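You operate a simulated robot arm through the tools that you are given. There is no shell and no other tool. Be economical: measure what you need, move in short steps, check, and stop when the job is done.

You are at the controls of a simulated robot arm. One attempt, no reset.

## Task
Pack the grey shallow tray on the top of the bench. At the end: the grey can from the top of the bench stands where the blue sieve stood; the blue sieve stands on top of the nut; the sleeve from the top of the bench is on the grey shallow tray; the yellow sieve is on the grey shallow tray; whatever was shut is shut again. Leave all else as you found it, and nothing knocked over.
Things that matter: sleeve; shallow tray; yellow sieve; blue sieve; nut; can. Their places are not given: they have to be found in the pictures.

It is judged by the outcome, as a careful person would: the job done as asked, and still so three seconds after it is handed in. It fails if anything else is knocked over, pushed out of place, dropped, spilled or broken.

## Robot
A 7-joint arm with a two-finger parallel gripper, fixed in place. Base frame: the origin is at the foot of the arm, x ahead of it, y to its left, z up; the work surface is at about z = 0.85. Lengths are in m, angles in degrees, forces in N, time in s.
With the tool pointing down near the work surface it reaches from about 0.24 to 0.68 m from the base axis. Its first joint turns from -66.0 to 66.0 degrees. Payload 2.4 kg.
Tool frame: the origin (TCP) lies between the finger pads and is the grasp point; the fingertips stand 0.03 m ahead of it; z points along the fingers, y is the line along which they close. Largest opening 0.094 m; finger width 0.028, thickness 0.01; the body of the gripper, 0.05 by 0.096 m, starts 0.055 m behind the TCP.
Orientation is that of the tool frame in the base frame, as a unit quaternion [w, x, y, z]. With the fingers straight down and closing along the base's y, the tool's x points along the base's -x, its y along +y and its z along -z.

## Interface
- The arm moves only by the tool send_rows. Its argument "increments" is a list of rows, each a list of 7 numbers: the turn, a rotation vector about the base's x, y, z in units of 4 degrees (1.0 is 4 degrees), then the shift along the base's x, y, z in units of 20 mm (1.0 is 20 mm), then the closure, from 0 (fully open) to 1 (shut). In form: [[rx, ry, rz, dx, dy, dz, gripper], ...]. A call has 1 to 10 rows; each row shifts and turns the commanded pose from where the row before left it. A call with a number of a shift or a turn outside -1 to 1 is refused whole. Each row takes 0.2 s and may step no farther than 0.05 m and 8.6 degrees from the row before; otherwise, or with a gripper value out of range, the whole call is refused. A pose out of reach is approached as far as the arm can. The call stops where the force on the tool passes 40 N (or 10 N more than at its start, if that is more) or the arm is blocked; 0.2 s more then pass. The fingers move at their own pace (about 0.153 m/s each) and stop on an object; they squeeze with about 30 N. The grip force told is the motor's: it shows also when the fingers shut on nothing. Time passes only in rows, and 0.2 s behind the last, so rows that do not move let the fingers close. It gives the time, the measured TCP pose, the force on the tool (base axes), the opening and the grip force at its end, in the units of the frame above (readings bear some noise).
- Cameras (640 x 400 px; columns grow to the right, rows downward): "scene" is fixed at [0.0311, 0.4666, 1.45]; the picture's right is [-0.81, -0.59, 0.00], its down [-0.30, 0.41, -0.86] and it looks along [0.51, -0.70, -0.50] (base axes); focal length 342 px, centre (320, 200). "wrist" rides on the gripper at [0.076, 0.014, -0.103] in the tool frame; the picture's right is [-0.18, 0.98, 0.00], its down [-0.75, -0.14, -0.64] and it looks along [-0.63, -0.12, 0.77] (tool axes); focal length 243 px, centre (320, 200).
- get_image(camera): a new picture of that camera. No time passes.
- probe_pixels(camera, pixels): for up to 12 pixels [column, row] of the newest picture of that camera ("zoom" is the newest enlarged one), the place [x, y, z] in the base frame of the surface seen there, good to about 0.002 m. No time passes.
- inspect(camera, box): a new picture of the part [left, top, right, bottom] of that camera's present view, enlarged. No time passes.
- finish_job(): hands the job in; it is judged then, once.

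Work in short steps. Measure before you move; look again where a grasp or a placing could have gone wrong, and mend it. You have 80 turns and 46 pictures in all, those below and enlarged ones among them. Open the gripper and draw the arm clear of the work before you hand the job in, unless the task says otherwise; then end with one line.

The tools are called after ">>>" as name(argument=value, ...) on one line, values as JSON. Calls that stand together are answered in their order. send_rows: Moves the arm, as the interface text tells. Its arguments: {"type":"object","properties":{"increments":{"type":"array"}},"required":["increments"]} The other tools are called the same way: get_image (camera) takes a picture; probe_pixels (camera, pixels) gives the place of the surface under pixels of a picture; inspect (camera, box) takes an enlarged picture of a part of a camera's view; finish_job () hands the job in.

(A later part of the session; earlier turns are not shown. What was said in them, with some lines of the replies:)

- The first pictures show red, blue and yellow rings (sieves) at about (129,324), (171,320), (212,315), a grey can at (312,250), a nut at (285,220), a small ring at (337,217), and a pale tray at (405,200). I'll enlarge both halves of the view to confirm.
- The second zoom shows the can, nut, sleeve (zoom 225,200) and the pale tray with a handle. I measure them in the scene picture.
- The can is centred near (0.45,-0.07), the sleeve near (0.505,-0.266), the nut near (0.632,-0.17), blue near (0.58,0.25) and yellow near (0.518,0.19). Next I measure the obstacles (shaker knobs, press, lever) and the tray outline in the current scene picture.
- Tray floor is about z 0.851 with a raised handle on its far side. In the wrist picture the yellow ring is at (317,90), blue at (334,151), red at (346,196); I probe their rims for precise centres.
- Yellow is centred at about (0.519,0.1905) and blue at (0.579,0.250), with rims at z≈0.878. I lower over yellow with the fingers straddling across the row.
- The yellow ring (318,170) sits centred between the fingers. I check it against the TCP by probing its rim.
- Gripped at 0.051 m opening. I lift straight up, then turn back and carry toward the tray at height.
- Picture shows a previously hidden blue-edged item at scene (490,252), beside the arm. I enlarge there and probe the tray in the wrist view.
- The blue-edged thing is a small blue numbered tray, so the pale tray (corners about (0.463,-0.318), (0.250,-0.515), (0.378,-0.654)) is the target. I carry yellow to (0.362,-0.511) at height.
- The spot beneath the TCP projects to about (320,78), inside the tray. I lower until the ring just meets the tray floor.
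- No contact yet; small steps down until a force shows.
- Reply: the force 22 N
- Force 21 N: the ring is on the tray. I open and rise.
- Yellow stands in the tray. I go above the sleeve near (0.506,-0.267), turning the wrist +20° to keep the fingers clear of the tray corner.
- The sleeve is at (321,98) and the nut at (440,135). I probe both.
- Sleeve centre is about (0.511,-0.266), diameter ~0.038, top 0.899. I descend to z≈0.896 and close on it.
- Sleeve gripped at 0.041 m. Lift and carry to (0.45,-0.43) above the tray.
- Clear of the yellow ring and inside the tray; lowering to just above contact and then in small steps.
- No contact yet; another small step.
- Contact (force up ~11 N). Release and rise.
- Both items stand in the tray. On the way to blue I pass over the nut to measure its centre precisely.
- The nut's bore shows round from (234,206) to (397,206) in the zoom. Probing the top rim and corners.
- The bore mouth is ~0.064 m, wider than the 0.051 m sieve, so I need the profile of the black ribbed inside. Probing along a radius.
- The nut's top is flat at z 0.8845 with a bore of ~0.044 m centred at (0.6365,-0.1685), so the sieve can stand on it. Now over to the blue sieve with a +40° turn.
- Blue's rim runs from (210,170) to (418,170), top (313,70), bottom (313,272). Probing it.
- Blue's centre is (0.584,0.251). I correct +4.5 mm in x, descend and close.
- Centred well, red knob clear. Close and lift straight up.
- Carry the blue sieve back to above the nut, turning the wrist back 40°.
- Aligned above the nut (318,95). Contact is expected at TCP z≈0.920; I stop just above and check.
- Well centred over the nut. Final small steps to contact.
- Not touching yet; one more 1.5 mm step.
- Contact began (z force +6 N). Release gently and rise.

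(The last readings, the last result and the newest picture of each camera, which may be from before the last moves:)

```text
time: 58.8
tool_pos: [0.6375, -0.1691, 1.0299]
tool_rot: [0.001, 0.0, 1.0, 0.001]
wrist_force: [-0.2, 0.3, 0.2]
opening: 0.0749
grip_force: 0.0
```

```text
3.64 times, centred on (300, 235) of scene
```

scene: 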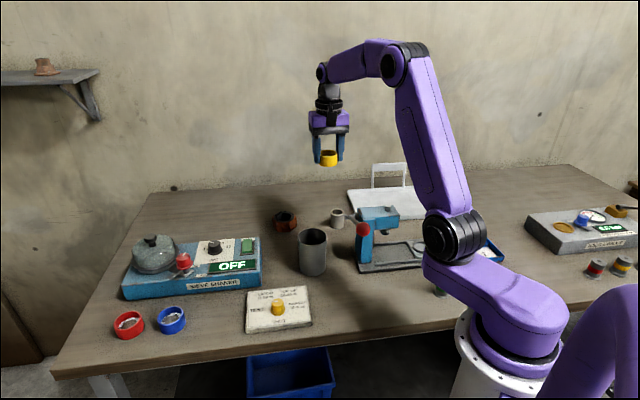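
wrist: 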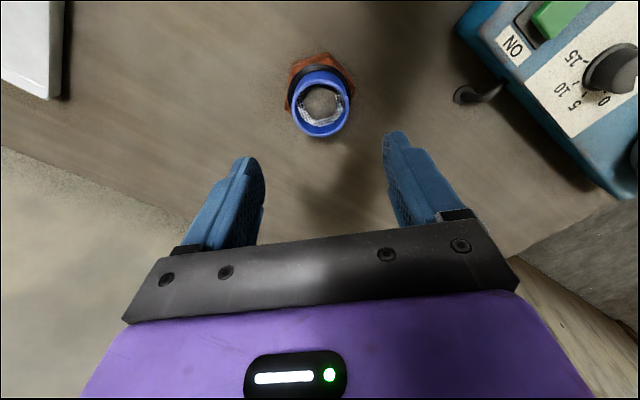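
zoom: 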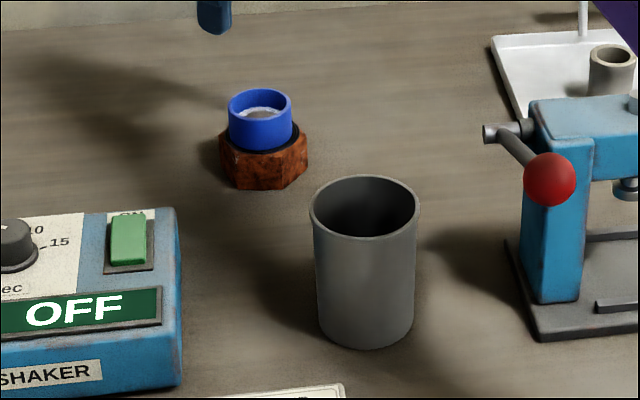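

Blue stands on the nut. Now the can: I rise and go over it at about (0.451,-0.071) with the wrist turned −40° so the camera arm stays clear of the press lever.

>>> send_rows(increments=[[0, 0, -1, 0, 0, 1, 0.0], [0, 0, -1, -0.8, 0.4, 1, 0.0], [0, 0, -1, -0.9, 0.5, 1, 0.0], [0, 0, -1, -0.9, 0.5, 1, 0.0], [0, 0, -1, -0.9, 0.5, 0.5, 0.0], [0, 0, -1, -0.9, 0.5, 0, 0.0], [0, 0, -1, -0.9, 0.5, 0, 0.0], [0, 0, -1, -0.9, 0.5, 0, 0.0], [0, 0, -1, -0.9, 0.5, 0, 0.0], [0, 0, -1, -0.9, 0.5, 0, 0.0]])

>>> send_rows(increments=[[0, 0, 0, -0.9, 0.5, 0, 0.0], [0, 0, 0, -0.3, 0.0, 0, 0.0]])

>>> get_image(camera="wrist")

>>> get_image(camera="scene")

```text
time: 61.0
tool_pos: [0.4758, -0.0817, 1.1204]
tool_rot: [0.0, 0.343, 0.939, 0.0]
wrist_force: [-0.5, 1.7, 0.1]
opening: 0.0942
grip_force: 0.1
```

```text
time: 61.6
tool_pos: [0.452, -0.0708, 1.1202]
tool_rot: [0.0, 0.342, 0.94, 0.0]
wrist_force: [0.0, 0.1, -0.4]
opening: 0.094
grip_force: 0.0
```

```text
19 pictures are left
```

wrist: 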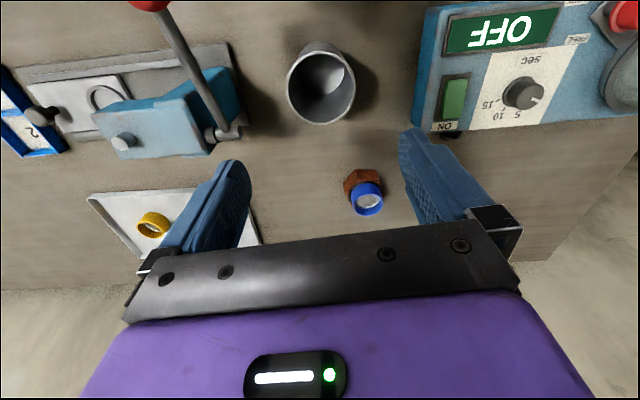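

```text
18 pictures are left
```

scene: 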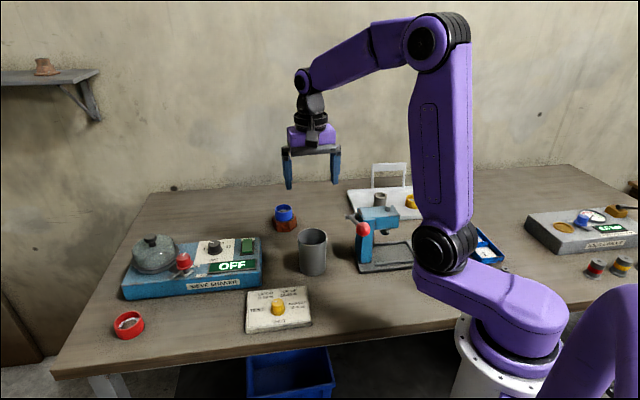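

Can rim in the wrist view spans (287,88)–(355,88), (318,53)–(320,123). Probing it, plus the lever.

>>> inspect(camera="wrist", box=[240, 25, 400, 135])

>>> probe_pixels(camera="wrist", pixels=[[288, 88], [353, 88], [320, 122], [320, 54], [298, 112], [345, 112], [298, 64], [345, 64], [235, 130], [180, 40], [150, 4], [215, 75]])

```text
3.64 times, centred on (320, 80) of wrist
```

zoom: 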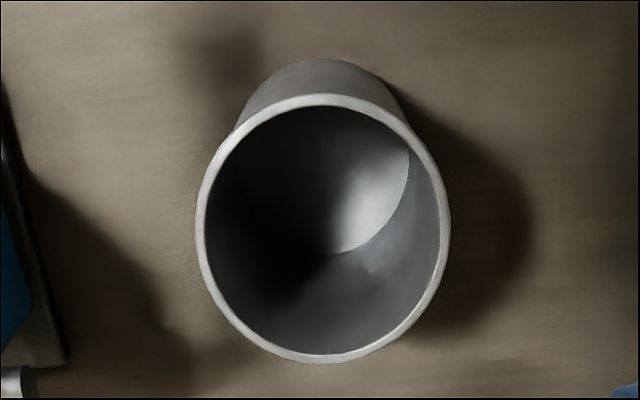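

```text
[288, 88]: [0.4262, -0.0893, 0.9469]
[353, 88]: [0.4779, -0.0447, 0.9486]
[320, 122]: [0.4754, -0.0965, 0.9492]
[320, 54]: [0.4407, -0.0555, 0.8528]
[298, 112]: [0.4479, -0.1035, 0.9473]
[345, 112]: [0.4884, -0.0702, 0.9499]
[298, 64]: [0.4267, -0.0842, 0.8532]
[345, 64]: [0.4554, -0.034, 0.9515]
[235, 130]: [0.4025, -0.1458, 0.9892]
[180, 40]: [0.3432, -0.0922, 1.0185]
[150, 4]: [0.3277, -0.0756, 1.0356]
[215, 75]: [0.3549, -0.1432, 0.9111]
```

Using the zoom rim (left 200,220; right 445,220; top 320,98; bottom 320,358) for the centre.

>>> probe_pixels(camera="zoom", pixels=[[201, 225], [445, 225], [320, 99], [318, 358], [232, 137], [412, 137], [232, 322], [412, 322]])

```text
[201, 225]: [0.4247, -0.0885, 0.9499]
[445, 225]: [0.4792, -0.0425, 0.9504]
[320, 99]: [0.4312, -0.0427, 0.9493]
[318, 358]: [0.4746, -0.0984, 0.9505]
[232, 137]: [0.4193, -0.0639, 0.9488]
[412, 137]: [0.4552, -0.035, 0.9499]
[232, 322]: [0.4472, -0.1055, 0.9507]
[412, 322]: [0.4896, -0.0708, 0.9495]
```

Can centre (0.4527,-0.0686), diameter ~0.071, top 0.95. I descend to TCP z≈0.935, clear of the lever pivot at (0.40,-0.146).

>>> send_rows(increments=[[0, 0, 0, 0.04, 0.11, -0.93, 0], [0, 0, 0, 0, 0, -0.93, 0], [0, 0, 0, 0, 0, -0.93, 0], [0, 0, 0, 0, 0, -0.93, 0], [0, 0, 0, 0, 0, -0.93, 0], [0, 0, 0, 0, 0, -0.93, 0], [0, 0, 0, 0, 0, -0.93, 0], [0, 0, 0, 0, 0, -0.93, 0], [0, 0, 0, 0, 0, -0.93, 0], [0, 0, 0, 0, 0, -0.9, 0]])

>>> get_image(camera="wrist")

```text
time: 63.8
tool_pos: [0.4528, -0.0676, 0.9343]
tool_rot: [0.001, 0.342, 0.94, 0.0]
wrist_force: [0.2, 0.4, 0.2]
opening: 0.0939
grip_force: 0.0
```

```text
16 pictures are left
```

wrist: 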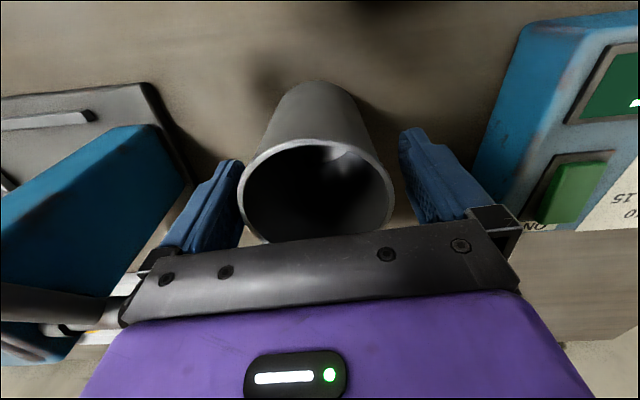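

The can sits between the fingers, slightly to the left; I nudge 2 mm that way, close, and lift straight up.

>>> send_rows(increments=[[0, 0, 0, -0.06, -0.07, 0, 0.05], [0, 0, 0, 0, 0, 0, 0.15], [0, 0, 0, 0, 0, 0, 0.25], [0, 0, 0, 0, 0, 0, 0.5], [0, 0, 0, 0, 0, 0, 0.5]])

>>> send_rows(increments=[[0, 0, 0, 0, 0, 0.5, 0.5], [0, 0, 0, 0, 0, 1, 0.5], [0, 0, 0, 0, 0, 1, 0.5], [0, 0, 0, 0, 0, 1, 0.5], [0, 0, 0, 0, 0, 1, 0.5], [0, 0, 0, 0, 0, 1, 0.5], [0, 0, 0, 0, 0, 1, 0.5], [0, 0, 0, 0, 0, 1, 0.5], [0, 0, 0, 0, 0, 1, 0.5], [0, 0, 0, 0, 0, 1, 0.5]])

>>> get_image(camera="scene")

```text
time: 65.0
tool_pos: [0.4521, -0.0705, 0.9355]
tool_rot: [0.001, 0.342, 0.94, -0.001]
wrist_force: [0.3, 0.0, 0.6]
opening: 0.0709
grip_force: 29.9
```

```text
time: 67.2
tool_pos: [0.4523, -0.0695, 1.1248]
tool_rot: [0.0, 0.341, 0.94, 0.001]
wrist_force: [0.5, -0.5, -1.1]
opening: 0.071
grip_force: 30.7
```

```text
15 pictures are left
```

scene: 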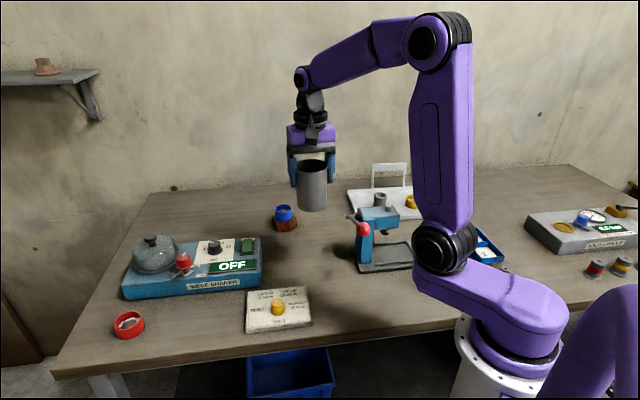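

Can held. I carry it to above the blue sieve's old place (0.584,0.251), turning +80° so the fingers close across the row.

>>> send_rows(increments=[[0, 0, 1, 0.33, 0.8, 0, 0.5], [0, 0, 1, 0.33, 0.8, 0, 0.5], [0, 0, 1, 0.33, 0.8, 0, 0.5], [0, 0, 1, 0.33, 0.8, 0, 0.5], [0, 0, 1, 0.33, 0.8, 0, 0.5], [0, 0, 1, 0.33, 0.8, 0, 0.5], [0, 0, 1, 0.33, 0.8, 0, 0.5], [0, 0, 1, 0.33, 0.8, 0, 0.5], [0, 0, 1, 0.33, 0.8, 0, 0.5], [0, 0, 1, 0.33, 0.8, 0, 0.5]])

>>> send_rows(increments=[[0, 0, 1, 0.33, 0.8, 0, 0.5], [0, 0, 1, 0.33, 0.8, 0, 0.5], [0, 0, 1, 0.33, 0.8, 0, 0.5], [0, 0, 1, 0.33, 0.8, 0, 0.5], [0, 0, 1, 0.33, 0.8, 0, 0.5], [0, 0, 1, 0.33, 0.8, 0, 0.5], [0, 0, 1, 0.33, 0.8, 0, 0.5], [0, 0, 1, 0.33, 0.8, 0, 0.5], [0, 0, 1, 0.33, 0.8, 0, 0.5], [0, 0, 1, 0.33, 0.8, 0, 0.5]])

>>> send_rows(increments=[[0, 0, 0, 0, 0, -1, 0.5], [0, 0, 0, 0, 0, -1, 0.5], [0, 0, 0, 0, 0, -1, 0.5], [0, 0, 0, 0, 0, -1, 0.5], [0, 0, 0, 0, 0, 0, 0.5]])

>>> get_image(camera="wrist")

>>> inspect(camera="scene", box=[90, 200, 290, 350])

```text
time: 69.4
tool_pos: [0.5175, 0.091, 1.1245]
tool_rot: [0.0, -0.002, 1.0, 0.0]
wrist_force: [0.4, 0.2, -1.6]
opening: 0.0708
grip_force: 30.4
```

```text
time: 71.6
tool_pos: [0.5841, 0.2508, 1.1243]
tool_rot: [-0.001, -0.343, 0.939, 0.0]
wrist_force: [0.1, -0.1, -1.2]
opening: 0.0709
grip_force: 30.1
```

```text
time: 72.8
tool_pos: [0.5851, 0.2501, 1.0437]
tool_rot: [0.0, -0.342, 0.94, -0.001]
wrist_force: [-0.3, -0.8, -0.7]
opening: 0.0709
grip_force: 30.6
```

```text
14 pictures are left
```

wrist: 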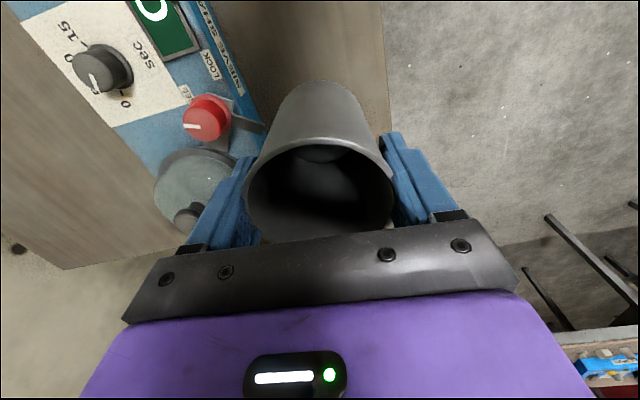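

```text
2.67 times, centred on (190, 275) of scene
```

zoom: 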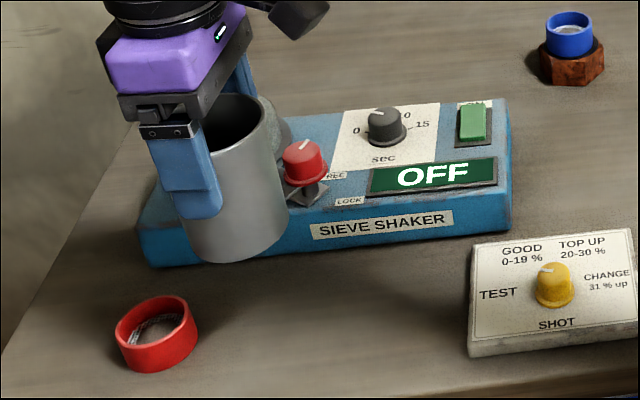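

Path looks clear: the red ring lies ~13 mm from the can's footprint. Lower to ~8 mm above the bench and look.

>>> send_rows(increments=[[0, 0, 0, -0.06, -0.04, -1, 0.5], [0, 0, 0, 0, 0, -1, 0.5], [0, 0, 0, 0, 0, -1, 0.5], [0, 0, 0, 0, 0, -1, 0.5], [0, 0, 0, 0, 0, -1, 0.5], [0, 0, 0, 0, 0, 0, 0.5]])

>>> inspect(camera="scene", box=[90, 220, 250, 350])

```text
time: 74.2
tool_pos: [0.5826, 0.2499, 0.9438]
tool_rot: [0.001, -0.342, 0.94, 0.0]
wrist_force: [0.8, 0.4, -0.8]
opening: 0.0709
grip_force: 29.7
```

```text
3.08 times, centred on (170, 285) of scene
```

zoom: 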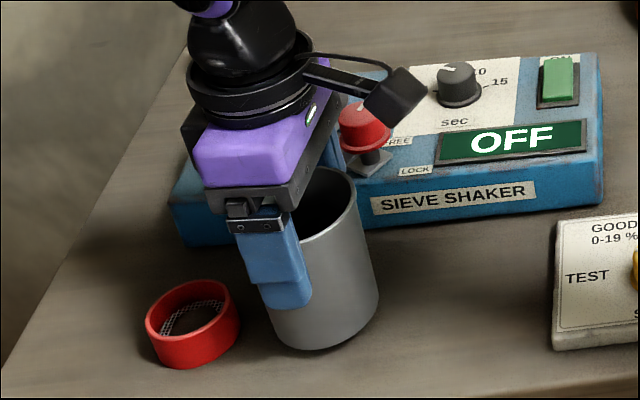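

Clear gap to the red ring. Lowering the last 8 mm.

>>> send_rows(increments=[[0, 0, 0, 0, 0, -0.2, 0.5], [0, 0, 0, 0, 0, -0.15, 0.5], [0, 0, 0, 0, 0, 0, 0.5]])

```text
time: 75.0
tool_pos: [0.5838, 0.2489, 0.9372]
tool_rot: [0.001, -0.342, 0.94, 0.001]
wrist_force: [0.2, 0.2, -2.1]
opening: 0.0711
grip_force: 29.9
```

Not yet in contact; another small step.

>>> send_rows(increments=[[0, 0, 0, 0, 0, -0.08, 0.5], [0, 0, 0, 0, 0, 0, 0.5]])

```text
time: 75.6
tool_pos: [0.5824, 0.2498, 0.936]
tool_rot: [0.0, -0.342, 0.94, 0.0]
wrist_force: [-0.4, -0.1, -0.6]
opening: 0.0713
grip_force: 30.2
```

>>> send_rows(increments=[[0, 0, 0, 0, 0, -0.06, 0.5], [0, 0, 0, 0, 0, 0, 0.5]])

```text
time: 76.2
tool_pos: [0.5831, 0.2498, 0.9347]
tool_rot: [0.0, -0.343, 0.94, 0.0]
wrist_force: [-0.2, 0.0, -1.8]
opening: 0.0711
grip_force: 29.8
```

Still no load; one more 1 mm step.

>>> send_rows(increments=[[0, 0, 0, 0, 0, -0.06, 0.5], [0, 0, 0, 0, 0, 0, 0.5]])

```text
time: 76.8
tool_pos: [0.5829, 0.2493, 0.9347]
tool_rot: [0.001, -0.342, 0.94, 0.0]
wrist_force: [-1.5, -0.7, 5.9]
opening: 0.0709
grip_force: 29.7
```

Contact (+7 N). Open fully and rise straight up.

>>> send_rows(increments=[[0, 0, 0, 0, 0, 0, 0.2], [0, 0, 0, 0, 0, 0, 0.05], [0, 0, 0, 0, 0, 0, 0.05], [0, 0, 0, 0, 0, 0.7, 0.05], [0, 0, 0, 0, 0, 1, 0.05], [0, 0, 0, 0, 0, 1, 0.05], [0, 0, 0, 0, 0, 1, 0.05], [0, 0, 0, 0, 0, 1, 0.05], [0, 0, 0, 0, 0, 1, 0.05], [0, 0, 0, 0, 0, 1, 0.05]])

>>> get_image(camera="wrist")

>>> send_rows(increments=[[0, 0, 0, 0, 0, 1, 0.05], [0, 0, 0, 0, 0, 1, 0.05], [0, 0, -1, -0.8, -0.8, 0.5, 0.05], [0, 0, -1, -0.9, -0.9, 0, 0.05], [0, 0, -1, -0.9, -0.9, 0, 0.05], [0, 0, -1, -0.9, -0.9, 0, 0.05], [0, 0, -1, -0.9, -0.9, 0, 0.05], [0, 0, -1, -0.9, -0.9, 0, 0.05], [0, 0, -1, -0.9, -0.9, 0, 0.05], [0, 0, -1, -0.9, -0.9, 0, 0.05]])

>>> get_image(camera="scene")

```text
time: 79.0
tool_pos: [0.5819, 0.25, 1.0674]
tool_rot: [0.0, -0.343, 0.939, 0.0]
wrist_force: [-0.1, 0.4, 0.3]
opening: 0.0894
grip_force: 0.0
```

```text
11 pictures are left
```

wrist: 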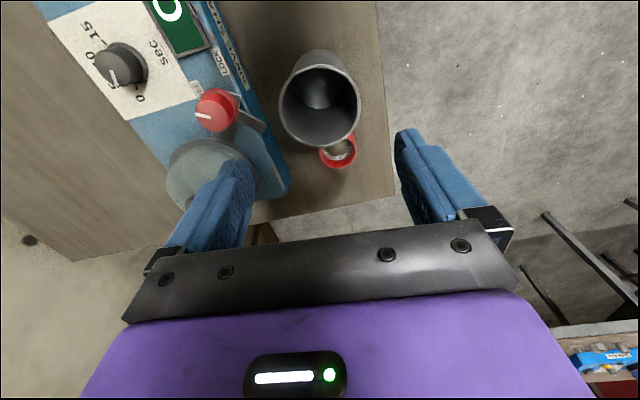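

```text
time: 81.2
tool_pos: [0.4417, 0.1067, 1.1169]
tool_rot: [0.0, -0.069, 0.998, 0.0]
wrist_force: [-0.5, -0.2, 0.3]
opening: 0.0893
grip_force: 0.0
```

```text
10 pictures are left
```

scene: 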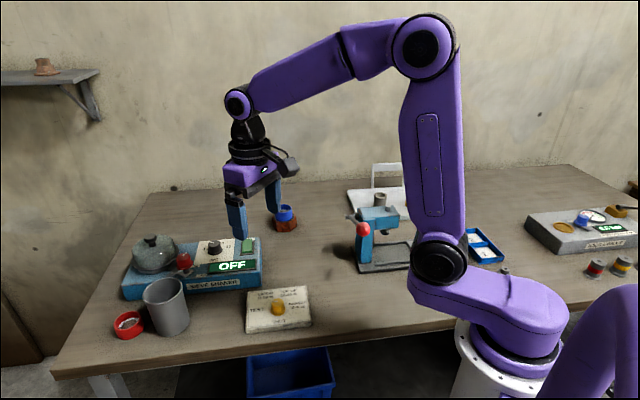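

The can stands upright beside the undisturbed red ring, blue is on the nut, yellow and sleeve are in the tray. I return to the start pose and do a last check.

>>> send_rows(increments=[[0, 0, -0.4, -0.85, -0.85, 0.1, 0], [0, 0, -0.4, -0.85, -0.85, 0.1, 0], [0, 0, -0.4, -0.85, -0.85, 0.1, 0], [0, 0, -0.4, -0.85, -0.85, 0.1, 0], [0, 0, -0.4, -0.85, -0.85, 0.1, 0], [0, 0, 0, -0.8, -0.8, 0, 0], [0, 0, 0, 0, 0, 0, 0]])

>>> inspect(camera="scene", box=[100, 150, 480, 350])

```text
time: 82.8
tool_pos: [0.338, 0.006, 1.1286]
tool_rot: [0.001, 0.0, 1.0, 0.0]
wrist_force: [-0.2, 0.5, 0.8]
opening: 0.0937
grip_force: 0.1
```

```text
1.68 times, centred on (290, 250) of scene
```

zoom: 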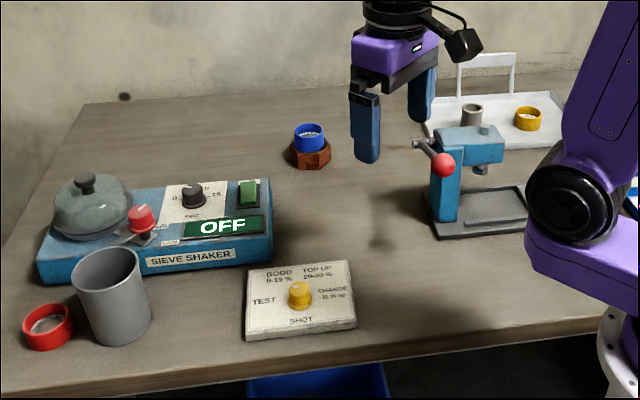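

Everything is in its place and the gripper is open and clear; handing in.

>>> finish_job()

```text
The job is handed in.
```

The job is done and handed in: the can stands where the blue sieve was, the blue sieve stands on the nut, and the sleeve and yellow sieve are on the grey tray. Nothing had to be opened, and the last picture shows nothing else out of place.
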